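You operate a simulated robot arm through the tools that you are given. There is no shell and no other tool. Be economical: measure what you need, move in short steps, check, and stop when the job is done.

You are at the controls of a simulated two-armed robot. One attempt, no reset.

JOB
Take the lid off the tin labelled "clips" on the long oak table and lay it down there.

The check looks at the end state, three seconds after you hand in, the way a careful person would. Anything else that was tipped, shoved, dropped, spilled or broken makes it a failure. Lids that push on must go on centred and level and be pressed home; caps that screw on are set level and turned clockwise until they are tight.

ROBOT AND FRAMES
Two 7-joint arms with two-finger parallel grippers on one trunk, on a base that drives. Base frame: it is fixed to the floor where the robot stands at the start and does not move with it; the origin is under the middle of the robot, x ahead of it, y to its left, z up. Readings come in m, degrees, newtons and seconds.
The left shoulder is at the start at [0.07, 0.187, 1.215], the right one opposite. With the tool pointing down near the work surface each hand reaches from about 0.18 to 0.76 m from the robot's upright axis, wherever it stands, measured 20 degrees to its own side. Payload 3.91 kg a hand.
The TCP of each hand is the grasp point between the finger pads, 0.03 m short of the fingertips. In the tool frame z runs along the fingers and y along their closing line. Largest opening 0.11 m; finger width 0.02, thickness 0.01; the body of the gripper, 0.048 by 0.112 m, starts 0.055 m behind the TCP.
Orientation is told as [roll, pitch, yaw] about the base's x, y, z axes, in that order, counted from this pose: with the fingers straight down and closing along the base's y, the tool's x points along the base's -x, its y along +y and its z along -z.

CONTROLS
- The arms move only by the tool arm_command. It takes "left_motion", "right_motion" or both (then of equal length, played together; a hand with none holds still); each is a list of rows, each a list of 7 numbers: the opening, from 0 (shut) to 1 (fully open), then the shift along the base's x, y, z in m, then the turn, a rotation vector about the base's x, y, z in degrees. In form: [[claw, dx, dy, dz, rx, ry, rz], ...]. A call has 1 to 12 rows; each row shifts and turns the commanded pose from where the row before left it. Each row takes 0.2 s and may step no farther than 0.05 m and 8.6 degrees from the row before; otherwise, or with a gripper value out of range, the whole call is refused. Where a pose cannot be reached the arm comes as near as it can. A force on the tool above 40 N (or 10 N above the force at the start of the call, whichever is more), or a blocked arm, ends the call early, and 0.2 s more pass. The fingers move at their own pace (about 0.072 m/s each) and stop on an object; they squeeze with about 20 N. The grip force told is the motor's: it shows also when the fingers shut on nothing. Time passes only in rows, and 0.2 s behind the last, so rows that do not move let the fingers close. The reply holds the time, the measured pose of the TCP, the force on the tool along the base axes, the opening and the grip force, in the units named above and with some noise, with the torque about the TCP (base axes, N m) and any sound that the robot's microphone picked up, and new pictures: "views" is both (left out), scene, wrist or none (wrist: the cameras of the hands that moved).
- Cameras (640 x 400 px; columns grow to the right, rows downward): "scene" is now at [0.1199, -0.0498, 1.4429]; the picture's right is [-0.61, -0.79, -0.00], its down [-0.55, 0.43, -0.71] and it looks along [0.56, -0.44, -0.70] (base axes); focal length 281 px, centre (320, 200). "left" rides on the left gripper at [0.072, -0.017, -0.103] in its tool frame; the picture's right is [0.23, 0.97, 0.00], its down [-0.76, 0.18, -0.62] and it looks along [-0.61, 0.14, 0.78] (tool axes); focal length 222 px, centre (320, 200). "right" rides on the right gripper at [0.072, 0.017, -0.103] in its tool frame; the picture's right is [-0.23, 0.97, 0.00], its down [-0.76, -0.18, -0.62] and it looks along [-0.61, -0.14, 0.78] (tool axes); focal length 222 px, centre (320, 200). There is no depth. A picture from a camera that has moved, and an enlarged one, comes with that camera's place and axes in the base frame and with its lens. The place of the scene camera against the robot may be out by one fixed shift of up to 0.018 m in any direction.
- raise_lower(by): slides the trunk up (or, below 0, down) by that many m; the arms and the scene camera ride with it, the base frame stays. It gives what a move gives, with no picture.
- drive_base(legs): drives the robot by 1 to 6 legs, each [ahead, turn to the left] in m and degrees, along the robot's own axes; the way and the turn of a leg run together, so that a leg with both is an arc; at most 1.5 m and 180 degrees a leg. The arms and the cameras ride along, it lands a little off, and it stops where it bumps. It gives what a move gives, and a new picture of the scene camera.
- aim_head(pan, tilt): turns the head with the scene camera to pan (to the left, within 86 degrees either way) and tilt (down, from -29 to 69), counted from straight ahead of the robot. It gives what a move gives, and a new picture of the scene camera.
- inspect(camera, box): a new picture of the part [left, top, right, bottom] of that camera's present view, enlarged. It takes no simulated time.
- job_done(): hands the job in; it is judged then, once.

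Go step by step. Nothing tells you exact positions but the pictures and the camera data: compare them with the known pose of the tool, close in by small moves and look again before you grip or let go. The budget is 120 turns and 260 pictures, counting those below and the enlarged ones. Unless the task says otherwise, let go and move clear before handing in, and close with one line.

The tools are called after ">>>" by a JSON object that holds its "fn" and its "kwargs". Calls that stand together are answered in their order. arm_command: Moves the arms, as the interface text tells. Its arguments: {"type":"object","properties":{"left_motion":{"type":"array"},"right_motion":{"type":"array"},"views":{"type":"string","enum":["both","scene","wrist","none"]}},"required":[]} The other tools are called the same way: raise_lower (by) slides the trunk up or down; drive_base (legs) drives the base; aim_head (pan, tilt) turns the head that bears the scene camera; inspect (camera, box) takes an enlarged picture of a part of a camera's view; job_done () hands the job in.

At the start:

```text
time: 0.0
left_tcp_pos: [0.4871, -0.0387, 1.0418]
left_ee_rot: [0.0, 0.0, 0.0]
left_wrist_force: [-0.5, 0.0, -0.3]
left_wrist_torque: [0.0, 0.01, -0.03]
left_grip_width: 0.1099
left_finger_force: 0.0
right_tcp_pos: [0.456, -0.4525, 1.1003]
right_ee_rot: [0.0, 0.0, 0.1]
right_wrist_force: [-0.1, 0.0, -0.4]
right_wrist_torque: [-0.03, 0.0, -0.01]
right_grip_width: 0.1101
right_finger_force: 0.1
trunk travel left (down, up): [-0.725, 0.215]
robot x, y, heading: [0.0008, 0.0026, 0.1]
head pan, tilt: [-37.9, 44.6]
```

scene: 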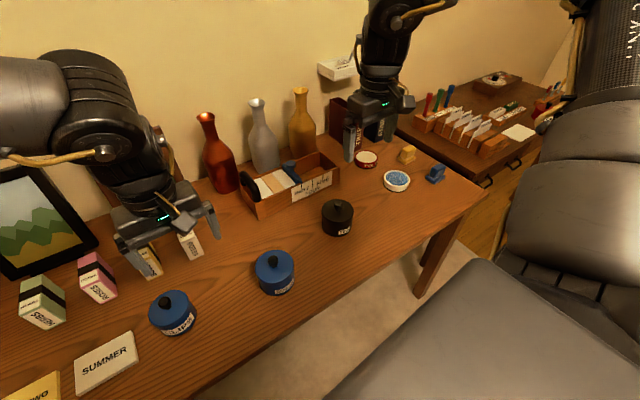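
right: 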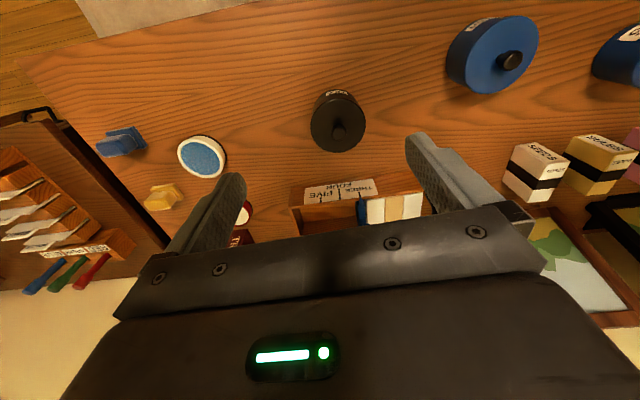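
left: 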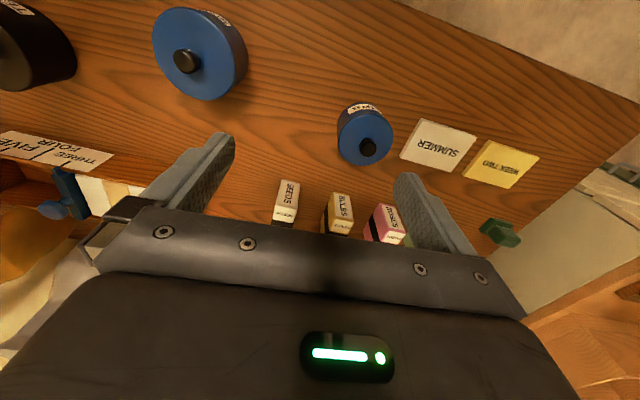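

I see three tins on the table: two blue and one black. I'll read their labels enlarged.

>>> {"fn": "inspect", "kwargs": {"camera": "scene", "box": [140, 240, 310, 346]}}

>>> {"fn": "inspect", "kwargs": {"camera": "scene", "box": [300, 180, 380, 250]}}

>>> {"fn": "inspect", "kwargs": {"camera": "left", "box": [140, 0, 420, 175]}}

>>> {"fn": "inspect", "kwargs": {"camera": "right", "box": [280, 0, 560, 175]}}

```text
3.76 times, centred on (225, 293) of scene
camera zoom: at [0.1199, -0.0498, 1.4429], right [-0.61, -0.79, 0.0], down [-0.55, 0.43, -0.71], along [0.56, -0.44, -0.7], focal length 1059 px, centre (678, -150)
```

zoom: 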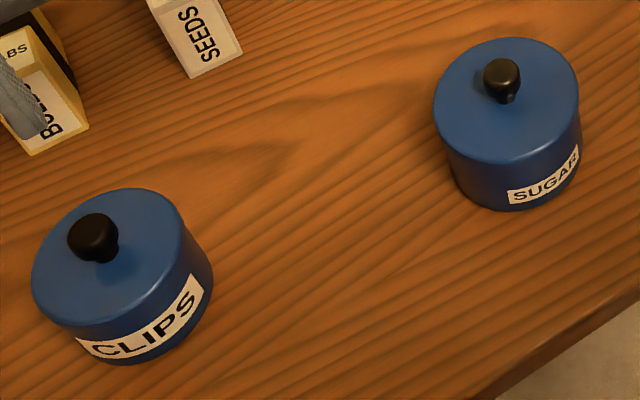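

```text
5.71 times, centred on (340, 215) of scene
camera zoom: at [0.1199, -0.0498, 1.4429], right [-0.61, -0.79, 0.0], down [-0.55, 0.43, -0.71], along [0.56, -0.44, -0.7], focal length 1608 px, centre (206, 114)
```

zoom: 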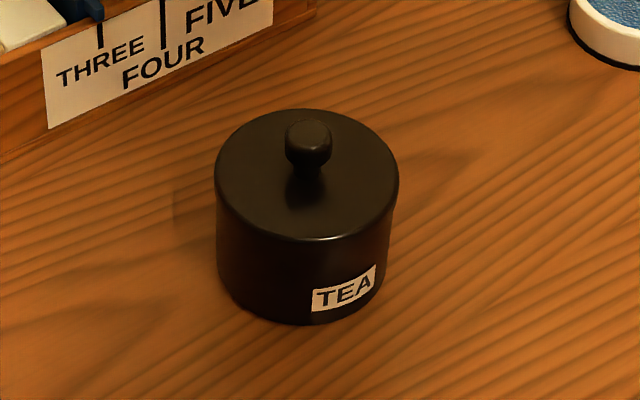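

```text
2.29 times, centred on (280, 88) of left
camera zoom: at [0.4144, -0.0559, 1.1448], right [-0.23, 0.97, 0.0], down [0.76, 0.18, 0.62], along [0.61, 0.14, -0.78], focal length 508 px, centre (411, 457)
```

zoom: 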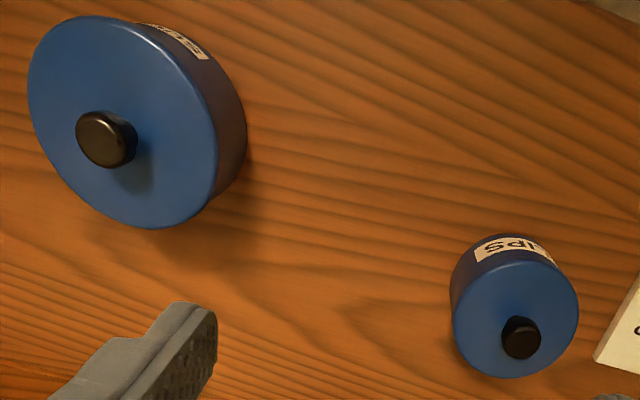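

```text
2.29 times, centred on (420, 88) of right
camera zoom: at [0.3846, -0.4351, 1.2024], right [0.23, 0.97, 0.0], down [0.76, -0.18, 0.62], along [0.61, -0.14, -0.78], focal length 508 px, centre (91, 457)
```

zoom: 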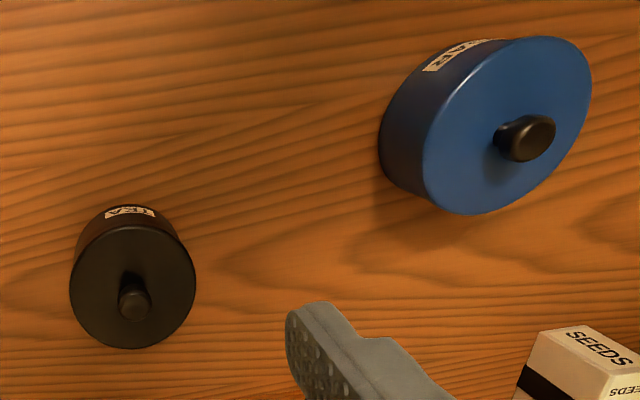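

The clips tin is the smaller blue one, with its knob at about (0.54, 0.045, 0.84). I'll bring the left hand above it and look again.

>>> {"fn": "arm_command", "kwargs": {"left_motion": [[0.7, 0.02, 0.035, -0.02, 0, 0, 0], [0.7, 0.02, 0.035, -0.03, 0, 0, 0], [0.7, 0.012, 0.013, -0.03, 0, 0, 0], [0.7, 0, 0, -0.02, 0, 0, 0], [0.7, 0, 0, 0, 0, 0, 0]]}}

```text
refused: row 2 steps farther than a row can; nothing moved
```

The step was too large, so I'll split it up.

>>> {"fn": "arm_command", "kwargs": {"left_motion": [[0.7, 0.02, 0.03, -0.02, 0, 0, 0], [0.7, 0.02, 0.03, -0.02, 0, 0, 0], [0.7, 0.012, 0.023, -0.03, 0, 0, 0], [0.7, 0, 0, -0.03, 0, 0, 0], [0.7, 0, 0, 0, 0, 0, 0]]}}

```text
time: 1.2
left_tcp_pos: [0.5388, 0.0436, 0.9418]
left_ee_rot: [0.0, -0.1, 0.1]
left_wrist_force: [0.1, 0.4, -0.3]
left_wrist_torque: [-0.01, -0.01, 0.03]
left_grip_width: 0.0772
left_finger_force: 0.1
right_tcp_pos: [0.4567, -0.4528, 1.1004]
right_ee_rot: [-0.1, 0.0, 0.0]
right_wrist_force: [-0.1, -1.2, 0.0]
right_wrist_torque: [-0.04, -0.01, -0.03]
right_grip_width: 0.11
right_finger_force: 0.0
trunk travel left (down, up): [-0.725, 0.215]
robot x, y, heading: [0.0002, 0.0009, 0.1]
head pan, tilt: [-37.9, 44.6]
camera scene: at [0.1191, -0.0499, 1.443], right [-0.61, -0.79, 0.0], down [-0.55, 0.43, -0.71], along [0.56, -0.44, -0.7], focal length 281 px, centre (320, 200)
camera left: at [0.4666, 0.0266, 1.0447], right [-0.23, 0.97, 0.0], down [0.76, 0.18, 0.62], along [0.61, 0.14, -0.78], focal length 222 px, centre (320, 200)
```

scene: 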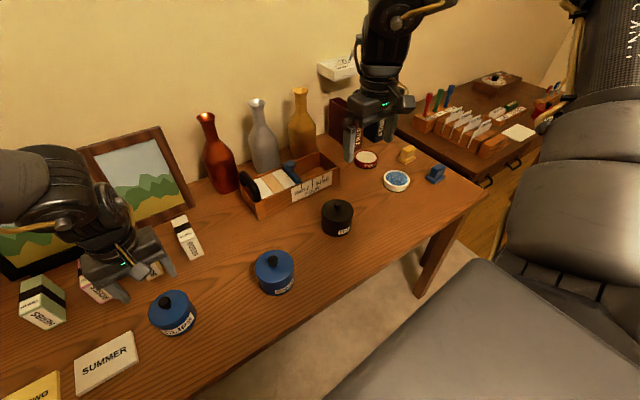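
left: 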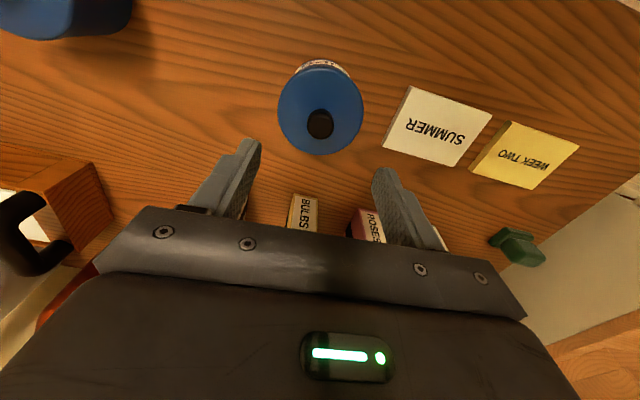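

>>> {"fn": "inspect", "kwargs": {"camera": "left", "box": [240, 40, 400, 140]}}

>>> {"fn": "inspect", "kwargs": {"camera": "scene", "box": [90, 255, 218, 335]}}

```text
4.00 times, centred on (320, 90) of left
camera zoom: at [0.4666, 0.0266, 1.0447], right [-0.23, 0.97, 0.0], down [0.76, 0.18, 0.62], along [0.61, 0.14, -0.78], focal length 888 px, centre (320, 640)
```

zoom: 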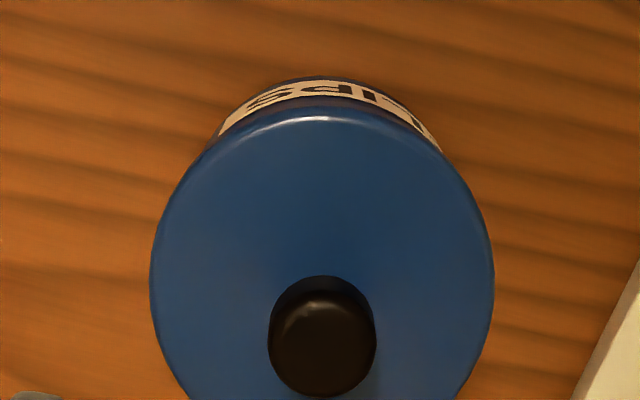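

```text
5.00 times, centred on (154, 295) of scene
camera zoom: at [0.1191, -0.0499, 1.443], right [-0.61, -0.79, 0.0], down [-0.55, 0.43, -0.71], along [0.56, -0.44, -0.7], focal length 1407 px, centre (1150, -275)
```

zoom: 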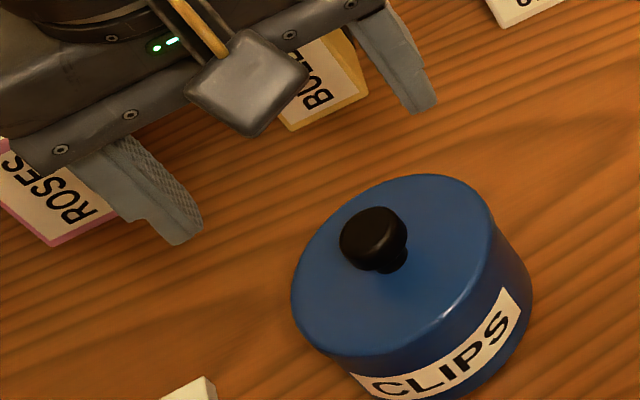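

Triangulated, the knob top is at about (0.535, 0.042, 0.851) and about 24 mm wide. I'll lower the open fingers around it in steps.

>>> {"fn": "arm_command", "kwargs": {"left_motion": [[0.6, -0.004, -0.002, -0.02, 0, 0, 0], [0.6, 0, 0, -0.02, 0, 0, 0], [0.6, 0, 0, -0.02, 0, 0, 0], [0.6, 0, 0, -0.01, 0, 0, 0], [0.6, 0, 0, -0.007, 0, 0, 0], [0.6, 0, 0, 0, 0, 0, 0]]}}

>>> {"fn": "inspect", "kwargs": {"camera": "left", "box": [220, 60, 420, 200]}}

>>> {"fn": "inspect", "kwargs": {"camera": "scene", "box": [110, 255, 238, 335]}}

```text
time: 2.6
left_tcp_pos: [0.5362, 0.0412, 0.8638]
left_ee_rot: [0.0, 0.0, 0.1]
left_wrist_force: [1.1, 0.8, 0.1]
left_wrist_torque: [0.0, -0.01, 0.03]
left_grip_width: 0.0661
left_finger_force: 0.0
right_tcp_pos: [0.4562, -0.451, 1.1001]
right_ee_rot: [0.0, 0.0, 0.1]
right_wrist_force: [-0.4, 0.3, 0.0]
right_wrist_torque: [0.01, -0.01, -0.01]
right_grip_width: 0.1101
right_finger_force: 0.1
trunk travel left (down, up): [-0.725, 0.215]
robot x, y, heading: [0.0007, 0.0032, -0.1]
head pan, tilt: [-37.9, 44.6]
camera scene: at [0.12, -0.0497, 1.4429], right [-0.61, -0.79, 0.0], down [-0.55, 0.43, -0.71], along [0.56, -0.44, -0.7], focal length 281 px, centre (320, 200)
camera left: at [0.4629, 0.0246, 0.9677], right [-0.23, 0.97, 0.0], down [0.76, 0.18, 0.62], along [0.61, 0.14, -0.78], focal length 222 px, centre (320, 200)
```

scene: 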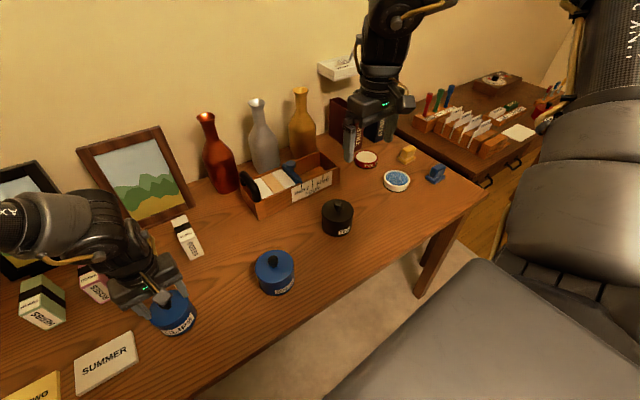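
left: 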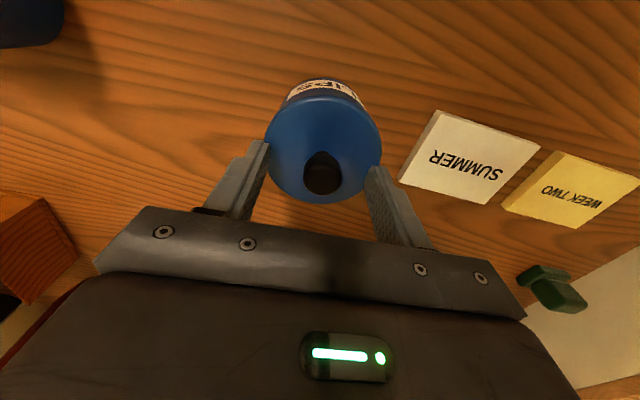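

```text
2.86 times, centred on (320, 130) of left
camera zoom: at [0.4629, 0.0246, 0.9677], right [-0.23, 0.97, 0.0], down [0.76, 0.18, 0.62], along [0.61, 0.14, -0.78], focal length 635 px, centre (320, 400)
```

zoom: 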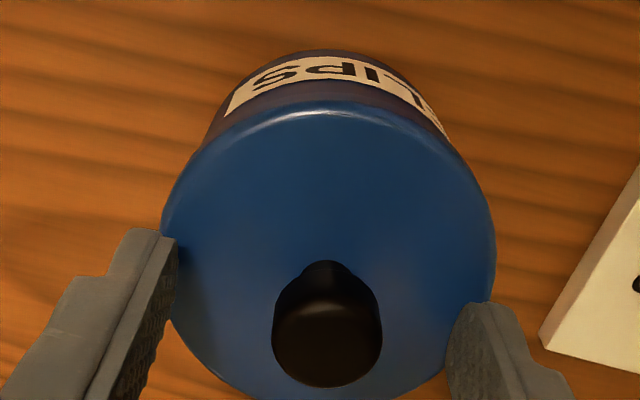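

```text
5.00 times, centred on (174, 295) of scene
camera zoom: at [0.12, -0.0497, 1.4429], right [-0.61, -0.79, 0.0], down [-0.55, 0.43, -0.71], along [0.56, -0.44, -0.7], focal length 1407 px, centre (1050, -275)
```

zoom: 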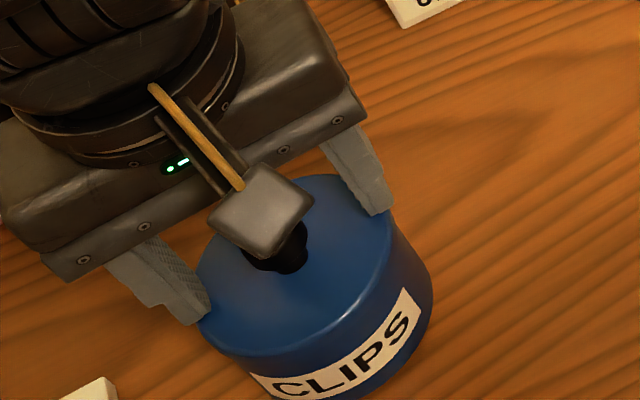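

The knob sits between the fingers. I'll go 8 mm lower and close.

>>> {"fn": "arm_command", "kwargs": {"left_motion": [[0.6, -0.001, 0.001, -0.004, 0, 0, 0], [0.6, 0, 0, -0.004, 0, 0, 0], [0.6, 0, 0, 0, 0, 0, 0]], "views": "wrist"}}

>>> {"fn": "inspect", "kwargs": {"camera": "left", "box": [220, 60, 420, 200]}}

```text
time: 3.4
left_tcp_pos: [0.5341, 0.0428, 0.8599]
left_ee_rot: [0.0, -0.4, 0.1]
left_wrist_force: [2.5, 0.7, 30.0]
left_wrist_torque: [0.11, -0.03, -0.11]
left_grip_width: 0.0663
left_finger_force: 0.0
right_tcp_pos: [0.4538, -0.4524, 1.1027]
right_ee_rot: [0.0, -0.1, 0.0]
right_wrist_force: [-0.5, 0.8, 0.9]
right_wrist_torque: [0.01, 0.01, 0.0]
right_grip_width: 0.1098
right_finger_force: 0.1
trunk travel left (down, up): [-0.725, 0.215]
robot x, y, heading: [-0.003, 0.0017, -0.2]
head pan, tilt: [-37.9, 44.6]
camera left: at [0.4605, 0.0256, 0.9626], right [-0.23, 0.97, 0.0], down [0.76, 0.18, 0.63], along [0.61, 0.14, -0.78], focal length 222 px, centre (320, 200)
```

left: 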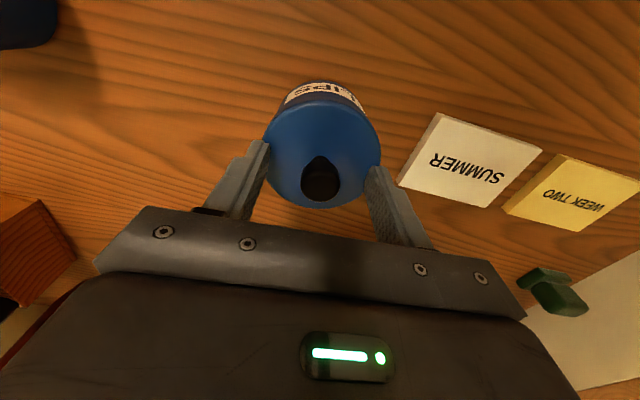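

```text
2.86 times, centred on (320, 130) of left
camera zoom: at [0.4605, 0.0256, 0.9626], right [-0.23, 0.97, 0.0], down [0.76, 0.18, 0.63], along [0.61, 0.14, -0.78], focal length 635 px, centre (320, 400)
```

zoom: 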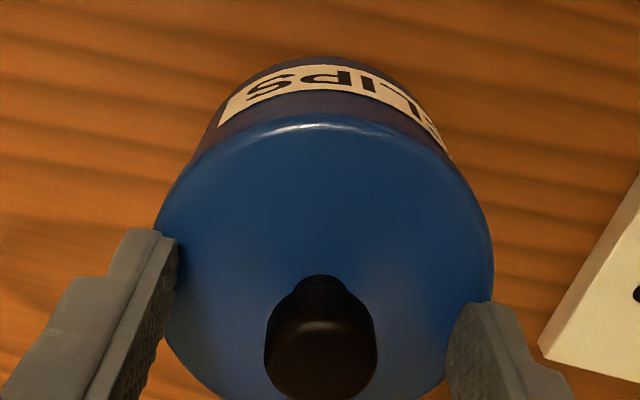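

The fingertips are touching the lid, which puts its top at about z = 0.83. I'll back off a few mm and then close on the knob.

>>> {"fn": "arm_command", "kwargs": {"left_motion": [[0.6, 0, 0, 0.006, 0, 0, 0], [0.6, 0, 0, 0, 0, 0, 0]], "views": "none"}}

>>> {"fn": "inspect", "kwargs": {"camera": "left", "box": [220, 60, 420, 200]}}

```text
time: 4.0
left_tcp_pos: [0.5302, 0.0443, 0.8615]
left_ee_rot: [0.0, 0.1, -0.1]
left_wrist_force: [-0.6, 0.5, 0.1]
left_wrist_torque: [0.02, 0.0, 0.02]
left_grip_width: 0.066
left_finger_force: 0.0
right_tcp_pos: [0.456, -0.4532, 1.0997]
right_ee_rot: [-0.1, -0.1, 0.1]
right_wrist_force: [-0.3, 0.1, -1.1]
right_wrist_torque: [0.04, -0.03, 0.03]
right_grip_width: 0.11
right_finger_force: 0.1
trunk travel left (down, up): [-0.725, 0.215]
robot x, y, heading: [0.0011, -0.0024, 0.1]
head pan, tilt: [-37.9, 44.6]
```

```text
2.86 times, centred on (320, 130) of left
camera zoom: at [0.46, 0.0265, 0.9651], right [-0.23, 0.97, 0.0], down [0.76, 0.18, 0.62], along [0.6, 0.14, -0.78], focal length 635 px, centre (320, 400)
```

zoom: 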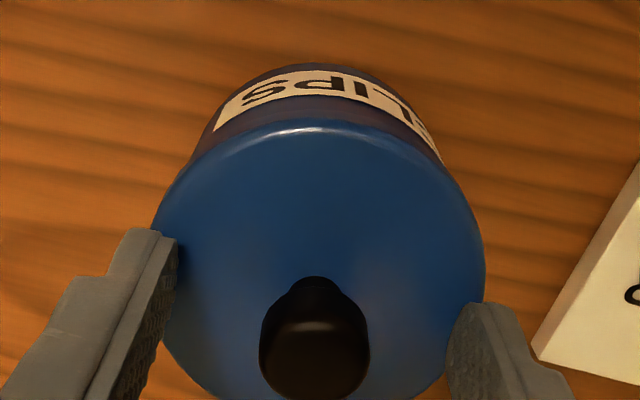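

>>> {"fn": "arm_command", "kwargs": {"left_motion": [[0.4, 0, 0, 0, 0, 0, 0], [0.3, 0, 0, 0, 0, 0, 0], [0.1, 0, 0, 0, 0, 0, 0], [0.1, 0, 0, 0, 0, 0, 0], [0.1, 0, 0, 0, 0, 0, 0]], "views": "wrist"}}

>>> {"fn": "inspect", "kwargs": {"camera": "left", "box": [220, 60, 420, 200]}}

```text
time: 5.2
left_tcp_pos: [0.5326, 0.0432, 0.8619]
left_ee_rot: [-0.1, 0.1, 0.1]
left_wrist_force: [-0.4, 0.2, 0.2]
left_wrist_torque: [0.0, 0.02, -0.01]
left_grip_width: 0.0229
left_finger_force: 20.3
right_tcp_pos: [0.4566, -0.4526, 1.1003]
right_ee_rot: [0.1, 0.0, 0.2]
right_wrist_force: [-0.2, 0.3, 0.1]
right_wrist_torque: [0.0, 0.0, 0.0]
right_grip_width: 0.1101
right_finger_force: 0.0
trunk travel left (down, up): [-0.725, 0.215]
robot x, y, heading: [-0.0005, -0.0025, 0.0]
head pan, tilt: [-37.9, 44.6]
heard: snap
camera left: at [0.4615, 0.0261, 0.9658], right [-0.23, 0.97, 0.0], down [0.76, 0.18, 0.62], along [0.61, 0.14, -0.78], focal length 222 px, centre (320, 200)
```

left: 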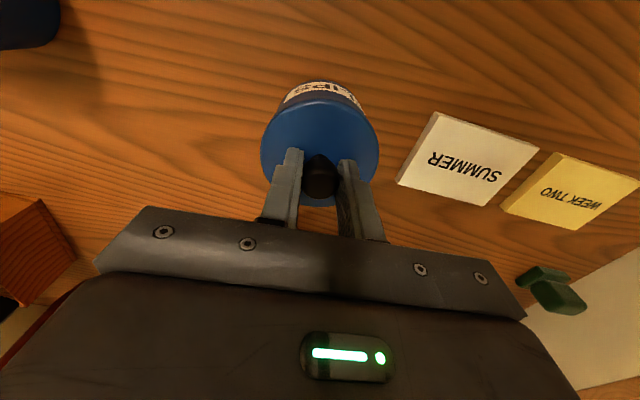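

```text
2.86 times, centred on (320, 130) of left
camera zoom: at [0.4615, 0.0261, 0.9658], right [-0.23, 0.97, 0.0], down [0.76, 0.18, 0.62], along [0.61, 0.14, -0.78], focal length 635 px, centre (320, 400)
```

zoom: 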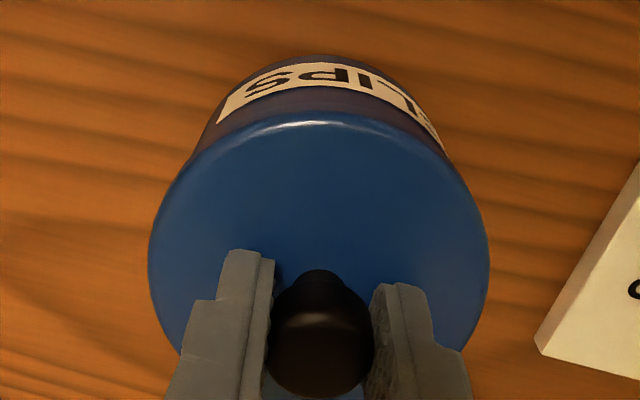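

The knob is gripped at 23 mm. There was a snap as well, possibly the lid seating or coming free. I'll lift a little and see whether the tin comes along.

>>> {"fn": "arm_command", "kwargs": {"left_motion": [[0.1, 0, 0, 0.003, 0, 0, 0], [0.1, 0, 0, 0.003, 0, 0, 0], [0.1, 0, 0, 0.004, 0, 0, 0], [0.1, 0, 0, 0, 0, 0, 0]]}}

>>> {"fn": "inspect", "kwargs": {"camera": "left", "box": [220, 60, 420, 200]}}

>>> {"fn": "inspect", "kwargs": {"camera": "scene", "box": [110, 255, 238, 335]}}

```text
time: 6.2
left_tcp_pos: [0.5334, 0.0431, 0.8735]
left_ee_rot: [0.1, 0.1, 0.1]
left_wrist_force: [0.5, -1.1, -0.2]
left_wrist_torque: [-0.01, 0.01, -0.02]
left_grip_width: 0.0229
left_finger_force: 19.9
right_tcp_pos: [0.4569, -0.4519, 1.0999]
right_ee_rot: [0.1, 0.0, 0.1]
right_wrist_force: [-0.1, -0.2, -0.6]
right_wrist_torque: [-0.02, -0.01, -0.02]
right_grip_width: 0.11
right_finger_force: 0.1
trunk travel left (down, up): [-0.725, 0.215]
robot x, y, heading: [-0.0007, -0.0004, 0.3]
head pan, tilt: [-37.9, 44.6]
camera scene: at [0.12, -0.0497, 1.4429], right [-0.61, -0.79, 0.0], down [-0.55, 0.43, -0.71], along [0.56, -0.44, -0.7], focal length 281 px, centre (320, 200)
camera left: at [0.4615, 0.0261, 0.9761], right [-0.23, 0.97, 0.0], down [0.76, 0.18, 0.62], along [0.61, 0.14, -0.78], focal length 222 px, centre (320, 200)
```

scene: 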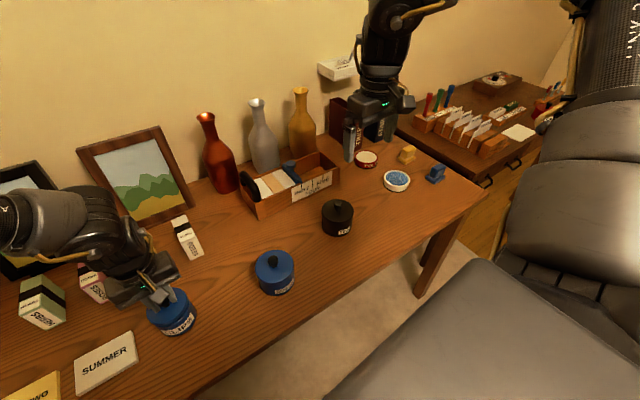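
left: 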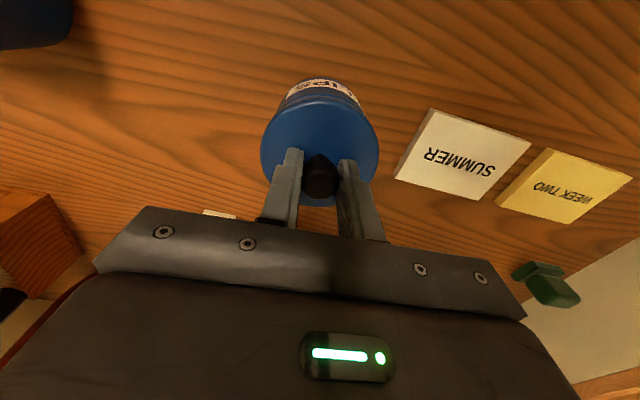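

```text
2.86 times, centred on (320, 130) of left
camera zoom: at [0.4615, 0.0261, 0.9761], right [-0.23, 0.97, 0.0], down [0.76, 0.18, 0.62], along [0.61, 0.14, -0.78], focal length 635 px, centre (320, 400)
```

zoom: 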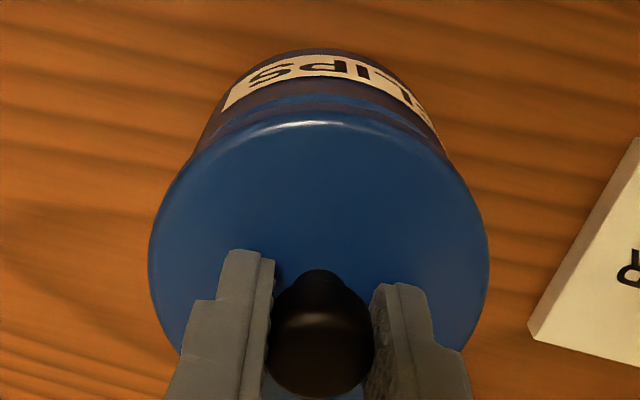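

```text
5.00 times, centred on (174, 295) of scene
camera zoom: at [0.12, -0.0497, 1.4429], right [-0.61, -0.79, 0.0], down [-0.55, 0.43, -0.71], along [0.56, -0.44, -0.7], focal length 1407 px, centre (1050, -275)
```

zoom: 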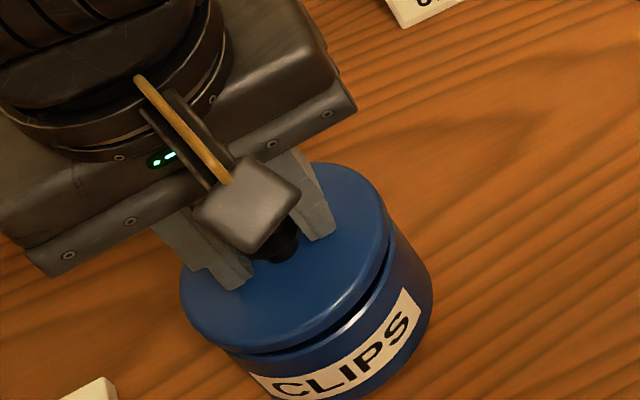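

The lid has come free and the tin stays put. I'll lift clear and carry it to the empty spot around (0.60, -0.07), between the tins and towards the back.

>>> {"fn": "arm_command", "kwargs": {"left_motion": [[0.1, 0, 0, 0.02, 0, 0, 0], [0.1, 0, 0, 0.025, 0, 0, 0], [0.1, 0, 0, 0.025, 0, 0, 0], [0.1, 0.015, -0.025, 0, 0, 0, 0], [0.1, 0.015, -0.025, 0, 0, 0, 0], [0.1, 0.015, -0.025, 0, 0, 0, 0], [0.1, 0.015, -0.025, 0, 0, 0, 0], [0.1, 0.005, -0.013, 0, 0, 0, 0], [0.1, 0, 0, 0, 0, 0, 0]]}}

>>> {"fn": "inspect", "kwargs": {"camera": "scene", "box": [120, 210, 312, 330]}}

```text
time: 8.2
left_tcp_pos: [0.5917, -0.0643, 0.9438]
left_ee_rot: [-0.2, -0.1, 0.3]
left_wrist_force: [0.3, 0.2, -1.0]
left_wrist_torque: [-0.02, -0.01, -0.02]
left_grip_width: 0.0231
left_finger_force: 20.0
left hand out of reach, approached as far as the arm can: row 8
right_tcp_pos: [0.4558, -0.4522, 1.1012]
right_ee_rot: [0.0, 0.0, 0.0]
right_wrist_force: [1.1, 0.2, -0.6]
right_wrist_torque: [0.01, 0.01, 0.03]
right_grip_width: 0.1098
right_finger_force: 0.0
trunk travel left (down, up): [-0.725, 0.215]
robot x, y, heading: [0.0019, 0.0015, 0.2]
head pan, tilt: [-37.9, 44.6]
camera scene: at [0.12, -0.0492, 1.4429], right [-0.61, -0.79, 0.0], down [-0.55, 0.43, -0.71], along [0.56, -0.44, -0.7], focal length 281 px, centre (320, 200)
camera left: at [0.5196, -0.0814, 1.0465], right [-0.23, 0.97, 0.0], down [0.76, 0.18, 0.62], along [0.61, 0.14, -0.78], focal length 222 px, centre (320, 200)
```

scene: 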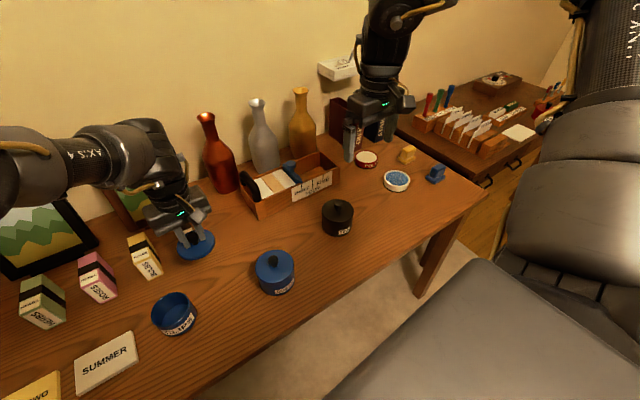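
left: 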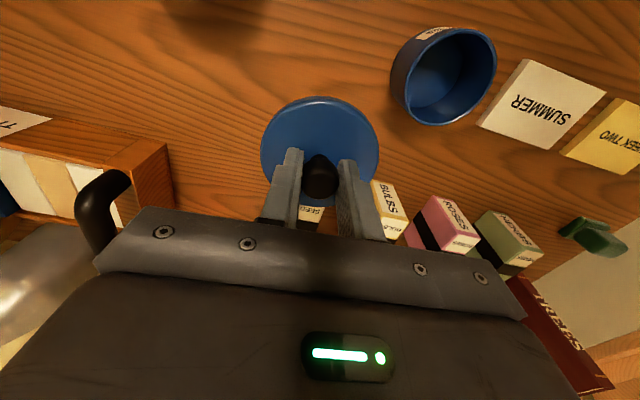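

```text
3.33 times, centred on (216, 270) of scene
camera zoom: at [0.12, -0.0492, 1.4429], right [-0.61, -0.79, 0.0], down [-0.55, 0.43, -0.71], along [0.56, -0.44, -0.7], focal length 938 px, centre (667, -33)
```

zoom: 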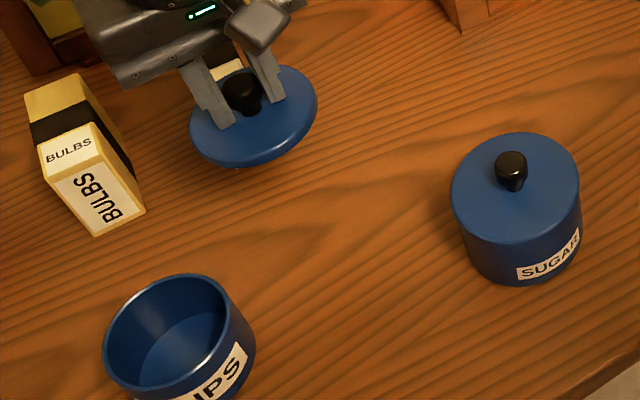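

The lid hangs level and the surroundings are clear. I'll pull back slightly into better reach and start lowering.

>>> {"fn": "arm_command", "kwargs": {"left_motion": [[0.1, -0.012, -0.004, 0, 0, 0, 0], [0.1, -0.013, 0, -0.02, 0, 0, 0], [0.1, 0, 0, -0.025, 0, 0, 0], [0.1, 0, 0, -0.025, 0, 0, 0], [0.1, 0, 0, -0.02, 0, 0, 0], [0.1, 0, 0, -0.015, 0, 0, 0], [0.1, 0, 0, -0.01, 0, 0, 0], [0.1, 0, 0, 0, 0, 0, 0]]}}

>>> {"fn": "inspect", "kwargs": {"camera": "scene", "box": [120, 210, 312, 330]}}

```text
time: 10.0
left_tcp_pos: [0.5561, -0.0616, 0.8328]
left_ee_rot: [-0.1, -0.1, 0.1]
left_wrist_force: [0.2, -0.5, -0.2]
left_wrist_torque: [-0.01, 0.02, -0.01]
left_grip_width: 0.0222
left_finger_force: 20.3
left hand out of reach, approached as far as the arm can: row 5, 6, 7
right_tcp_pos: [0.4558, -0.4519, 1.099]
right_ee_rot: [0.0, 0.0, 0.1]
right_wrist_force: [-0.6, 0.5, 0.3]
right_wrist_torque: [0.01, -0.02, 0.0]
right_grip_width: 0.1098
right_finger_force: 0.0
trunk travel left (down, up): [-0.725, 0.215]
robot x, y, heading: [-0.0002, 0.0016, 0.2]
head pan, tilt: [-37.9, 44.6]
camera scene: at [0.12, -0.0498, 1.4429], right [-0.61, -0.79, 0.0], down [-0.55, 0.43, -0.71], along [0.56, -0.44, -0.7], focal length 281 px, centre (320, 200)
camera left: at [0.4848, -0.0797, 0.9355], right [-0.23, 0.97, 0.0], down [0.76, 0.18, 0.62], along [0.61, 0.14, -0.78], focal length 222 px, centre (320, 200)
```

scene: 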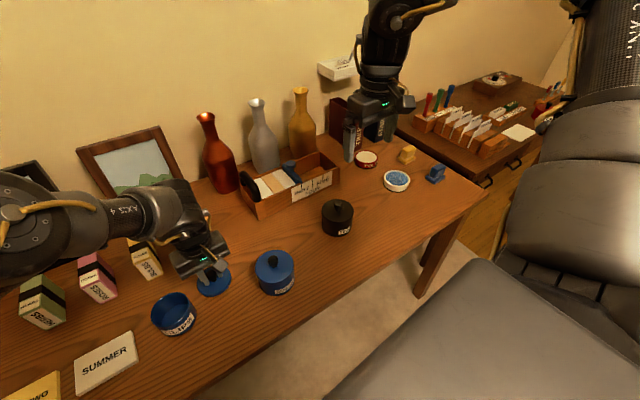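
left: 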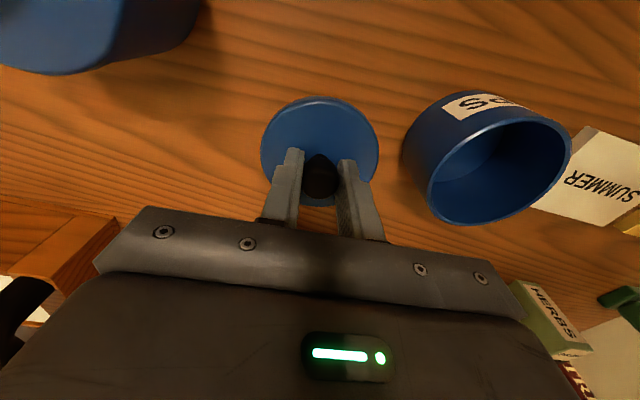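

```text
3.33 times, centred on (216, 270) of scene
camera zoom: at [0.12, -0.0498, 1.4429], right [-0.61, -0.79, 0.0], down [-0.55, 0.43, -0.71], along [0.56, -0.44, -0.7], focal length 938 px, centre (667, -33)
```

zoom: 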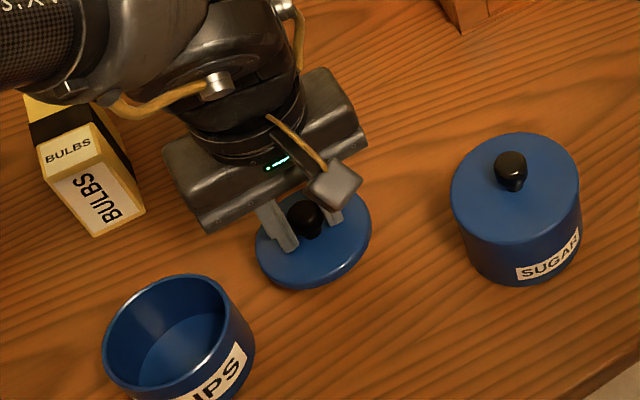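

The arm is at its reach limit here, at TCP z = 0.833. The lid is hanging clear of both tins, so I'll lower the trunk straight down instead.

>>> {"fn": "raise_lower", "kwargs": {"by": -0.022}}

>>> {"fn": "inspect", "kwargs": {"camera": "scene", "box": [120, 210, 312, 330]}}

>>> {"fn": "inspect", "kwargs": {"camera": "left", "box": [220, 60, 420, 200]}}

```text
time: 10.7
left_tcp_pos: [0.5567, -0.0625, 0.8102]
left_ee_rot: [-0.1, 0.0, 0.1]
left_wrist_force: [0.2, 0.3, -0.2]
left_wrist_torque: [0.01, -0.03, 0.02]
left_grip_width: 0.0221
left_finger_force: 20.1
right_tcp_pos: [0.457, -0.4525, 1.0789]
right_ee_rot: [0.1, 0.0, 0.0]
right_wrist_force: [0.1, -0.8, 0.1]
right_wrist_torque: [0.01, 0.01, 0.0]
right_grip_width: 0.11
right_finger_force: 0.0
trunk travel left (down, up): [-0.703, 0.237]
robot x, y, heading: [0.0008, 0.0022, -0.2]
head pan, tilt: [-37.9, 44.6]
```

```text
3.33 times, centred on (216, 270) of scene
camera zoom: at [0.1197, -0.0498, 1.4209], right [-0.61, -0.79, 0.0], down [-0.55, 0.43, -0.71], along [0.56, -0.44, -0.7], focal length 938 px, centre (667, -33)
```

zoom: 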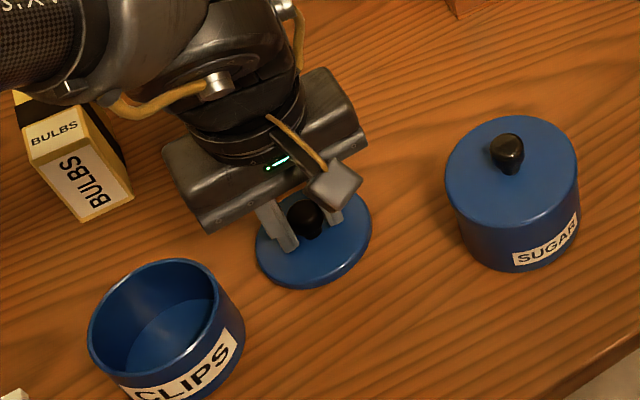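

```text
2.86 times, centred on (320, 130) of left
camera zoom: at [0.4846, -0.0797, 0.9137], right [-0.23, 0.97, 0.0], down [0.76, 0.18, 0.62], along [0.61, 0.14, -0.78], focal length 635 px, centre (320, 400)
```

zoom: 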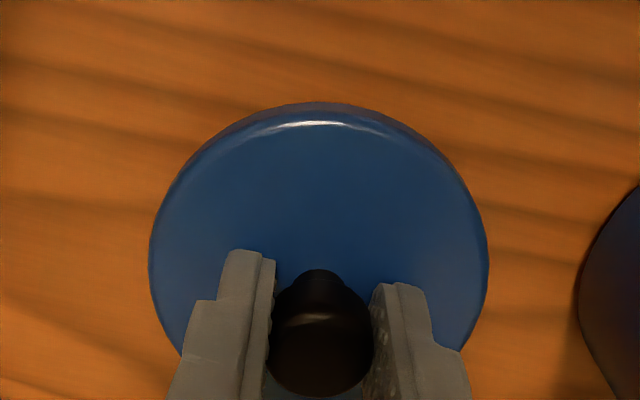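

>>> {"fn": "raise_lower", "kwargs": {"by": -0.004}}

>>> {"fn": "raise_lower", "kwargs": {"by": -0.002}}

>>> {"fn": "inspect", "kwargs": {"camera": "left", "box": [220, 60, 420, 200]}}

```text
time: 11.2
left_tcp_pos: [0.5575, -0.0632, 0.8061]
left_ee_rot: [-0.1, -0.1, 0.1]
left_wrist_force: [-0.8, 0.3, -0.3]
left_wrist_torque: [-0.01, 0.02, 0.01]
left_grip_width: 0.0224
left_finger_force: 19.8
right_tcp_pos: [0.4566, -0.4518, 1.0747]
right_ee_rot: [-0.1, 0.0, 0.1]
right_wrist_force: [-0.6, 0.0, 0.0]
right_wrist_torque: [-0.01, 0.0, 0.0]
right_grip_width: 0.1099
right_finger_force: 0.0
trunk travel left (down, up): [-0.699, 0.241]
robot x, y, heading: [-0.0011, 0.0005, 0.1]
head pan, tilt: [-37.9, 44.6]
```

```text
time: 11.7
left_tcp_pos: [0.5562, -0.0619, 0.8047]
left_ee_rot: [0.0, -0.1, 0.2]
left_wrist_force: [-0.7, -0.2, -0.4]
left_wrist_torque: [0.02, -0.02, 0.0]
left_grip_width: 0.0225
left_finger_force: 19.7
right_tcp_pos: [0.456, -0.4531, 1.0713]
right_ee_rot: [0.0, 0.0, 0.0]
right_wrist_force: [-0.9, 0.1, -0.4]
right_wrist_torque: [0.02, -0.01, -0.01]
right_grip_width: 0.1098
right_finger_force: 0.0
trunk travel left (down, up): [-0.697, 0.243]
robot x, y, heading: [-0.0026, -0.0005, 0.1]
head pan, tilt: [-37.9, 44.6]
```

```text
2.86 times, centred on (320, 130) of left
camera zoom: at [0.4848, -0.0799, 0.9076], right [-0.23, 0.97, 0.0], down [0.76, 0.18, 0.62], along [0.61, 0.14, -0.78], focal length 635 px, centre (320, 400)
```

zoom: 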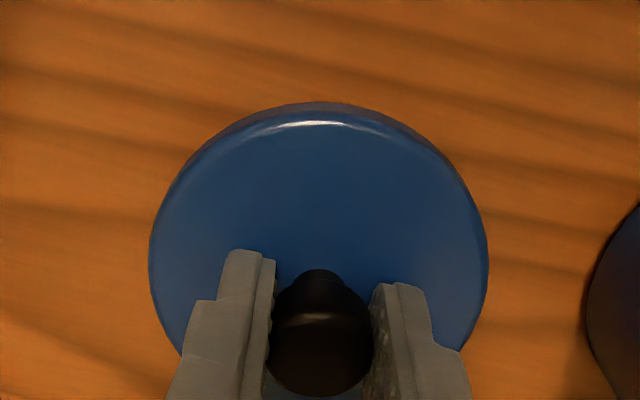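

No contact yet, so I'll keep going down in 2 mm steps while watching the force.

>>> {"fn": "raise_lower", "kwargs": {"by": -0.002}}

>>> {"fn": "raise_lower", "kwargs": {"by": -0.002}}

```text
time: 12.2
left_tcp_pos: [0.5571, -0.0621, 0.8018]
left_ee_rot: [-0.1, -0.1, 0.2]
left_wrist_force: [0.2, 0.1, -0.8]
left_wrist_torque: [0.01, 0.02, 0.0]
left_grip_width: 0.0225
left_finger_force: 19.4
right_tcp_pos: [0.4577, -0.4522, 1.0698]
right_ee_rot: [0.0, 0.0, 0.1]
right_wrist_force: [0.4, 1.2, -0.7]
right_wrist_torque: [0.05, 0.01, -0.04]
right_grip_width: 0.11
right_finger_force: 0.0
trunk travel left (down, up): [-0.695, 0.245]
robot x, y, heading: [-0.0006, 0.0004, 0.0]
head pan, tilt: [-37.9, 44.6]
```

```text
time: 12.8
left_tcp_pos: [0.5558, -0.062, 0.8014]
left_ee_rot: [-0.1, -0.2, 0.2]
left_wrist_force: [-0.3, 1.0, 9.7]
left_wrist_torque: [0.18, 0.24, 0.01]
left_grip_width: 0.0225
left_finger_force: 20.2
right_tcp_pos: [0.4559, -0.4529, 1.0693]
right_ee_rot: [0.1, -0.1, 0.1]
right_wrist_force: [0.1, 0.5, -0.5]
right_wrist_torque: [0.0, 0.01, 0.0]
right_grip_width: 0.11
right_finger_force: 0.1
trunk travel left (down, up): [-0.693, 0.247]
robot x, y, heading: [-0.0007, -0.0018, -0.2]
head pan, tilt: [-37.9, 44.6]
```

The lid is resting on the table with about 10 N of contact. I'll open gently.

>>> {"fn": "arm_command", "kwargs": {"left_motion": [[0.3, 0, 0, 0, 0, 0, 0], [0.5, 0, 0, 0, 0, 0, 0], [0.5, 0, 0, 0, 0, 0, 0]]}}

>>> {"fn": "inspect", "kwargs": {"camera": "left", "box": [220, 60, 420, 200]}}

```text
time: 13.6
left_tcp_pos: [0.557, -0.0625, 0.8]
left_ee_rot: [-0.1, -0.1, 0.2]
left_wrist_force: [0.3, -1.1, 0.7]
left_wrist_torque: [0.0, -0.01, 0.02]
left_grip_width: 0.055
left_finger_force: 0.1
right_tcp_pos: [0.4567, -0.4516, 1.0683]
right_ee_rot: [0.0, 0.0, 0.0]
right_wrist_force: [-0.4, 0.7, -0.6]
right_wrist_torque: [-0.03, 0.02, -0.04]
right_grip_width: 0.11
right_finger_force: 0.0
trunk travel left (down, up): [-0.693, 0.247]
robot x, y, heading: [0.0021, -0.0, -0.0]
head pan, tilt: [-37.9, 44.6]
camera scene: at [0.12, -0.0499, 1.4109], right [-0.61, -0.79, 0.0], down [-0.55, 0.43, -0.71], along [0.56, -0.44, -0.7], focal length 281 px, centre (320, 200)
camera left: at [0.4847, -0.0798, 0.9035], right [-0.23, 0.97, 0.0], down [0.76, 0.18, 0.62], along [0.61, 0.14, -0.78], focal length 222 px, centre (320, 200)
```

scene: 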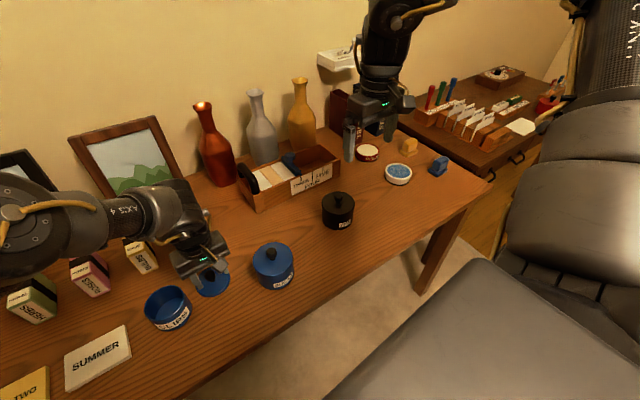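
left: 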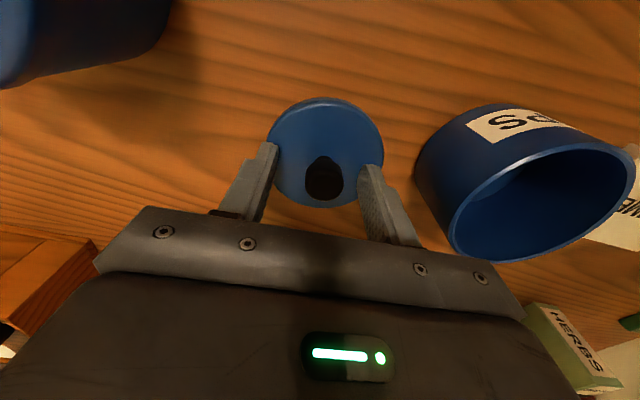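

```text
2.86 times, centred on (320, 130) of left
camera zoom: at [0.4847, -0.0798, 0.9035], right [-0.23, 0.97, 0.0], down [0.76, 0.18, 0.62], along [0.61, 0.14, -0.78], focal length 635 px, centre (320, 400)
```

zoom: 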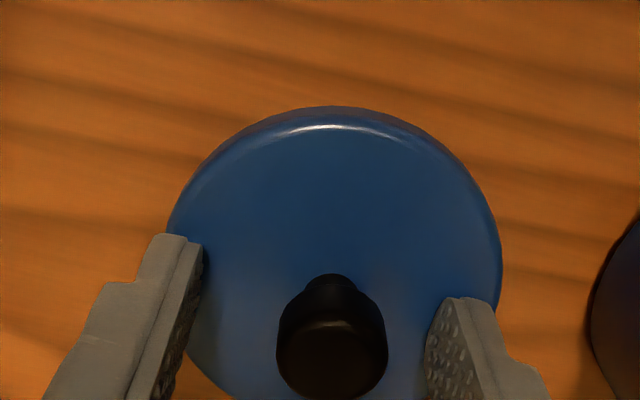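

The lid is released and flat on the table. I'll raise the hand straight up using the trunk.

>>> {"fn": "raise_lower", "kwargs": {"by": 0.12}}

>>> {"fn": "arm_command", "kwargs": {"left_motion": [[0.5, -0.02, 0, 0.03, 0, 0, 0], [0.5, -0.02, 0, 0.03, 0, 0, 0], [0.5, -0.03, 0, 0.02, 0, 0, 0], [0.5, -0.03, 0, 0.02, 0, 0, 0], [0.5, 0, 0, 0, 0, 0, 0]]}}

>>> {"fn": "inspect", "kwargs": {"camera": "scene", "box": [100, 220, 324, 360]}}

```text
time: 15.1
left_tcp_pos: [0.5565, -0.0625, 0.92]
left_ee_rot: [-0.2, -0.1, 0.1]
left_wrist_force: [-0.2, -0.1, -0.7]
left_wrist_torque: [-0.02, 0.0, 0.01]
left_grip_width: 0.0551
left_finger_force: 0.0
right_tcp_pos: [0.4561, -0.4522, 1.1877]
right_ee_rot: [0.1, 0.0, 0.2]
right_wrist_force: [0.4, -0.9, 0.5]
right_wrist_torque: [0.02, 0.02, -0.01]
right_grip_width: 0.1101
right_finger_force: 0.0
trunk travel left (down, up): [-0.813, 0.127]
robot x, y, heading: [-0.0011, -0.0005, 0.1]
head pan, tilt: [-37.9, 44.6]
```

```text
time: 16.3
left_tcp_pos: [0.4559, -0.0611, 1.0199]
left_ee_rot: [0.0, -0.1, 0.4]
left_wrist_force: [0.0, -0.1, 0.3]
left_wrist_torque: [-0.01, 0.03, 0.01]
left_grip_width: 0.0552
left_finger_force: 0.0
right_tcp_pos: [0.4573, -0.4527, 1.1887]
right_ee_rot: [0.1, 0.0, 0.2]
right_wrist_force: [0.5, -0.3, -1.0]
right_wrist_torque: [0.0, 0.0, 0.02]
right_grip_width: 0.1101
right_finger_force: 0.1
trunk travel left (down, up): [-0.813, 0.127]
robot x, y, heading: [0.0005, -0.0013, -0.0]
head pan, tilt: [-37.9, 44.6]
camera scene: at [0.1205, -0.0498, 1.5309], right [-0.61, -0.79, 0.0], down [-0.55, 0.43, -0.71], along [0.56, -0.44, -0.7], focal length 281 px, centre (320, 200)
camera left: at [0.3843, -0.0791, 1.1234], right [-0.23, 0.97, 0.0], down [0.76, 0.18, 0.62], along [0.61, 0.14, -0.78], focal length 222 px, centre (320, 200)
```

scene: 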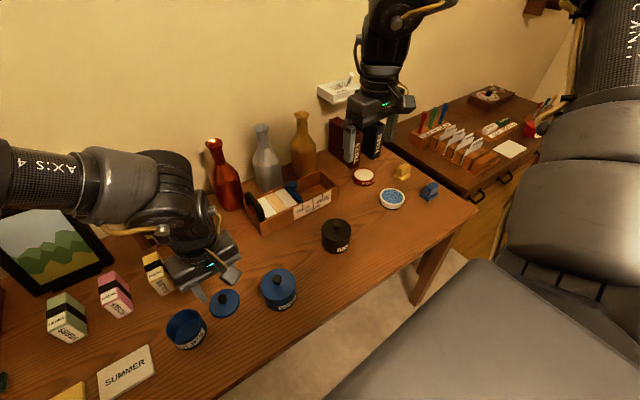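
left: 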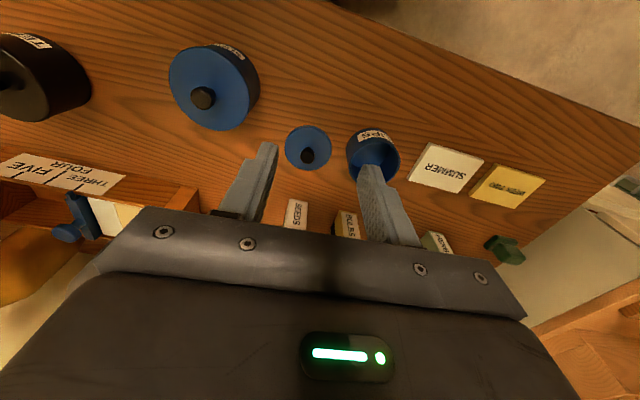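

```text
2.86 times, centred on (212, 290) of scene
camera zoom: at [0.1205, -0.0498, 1.5309], right [-0.61, -0.79, 0.0], down [-0.55, 0.43, -0.71], along [0.56, -0.44, -0.7], focal length 804 px, centre (629, -57)
```

zoom: 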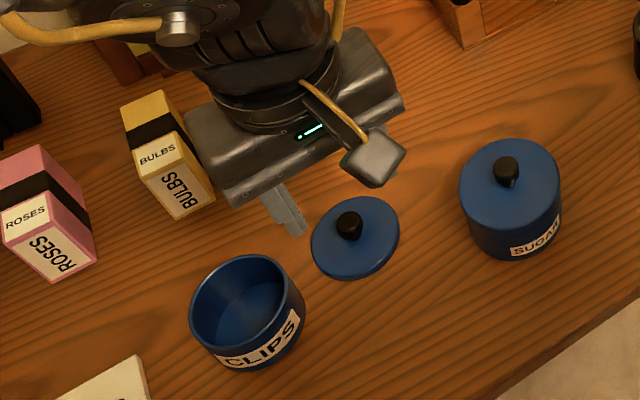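

The lid lies flat on the table beside the open clips tin, the hand is clear, and everything else stands as it was.

>>> {"fn": "job_done", "kwargs": {}}

```text
The job is handed in.
```

The lid is off the "clips" tin and lying flat on the oak table beside it; nothing else was moved.
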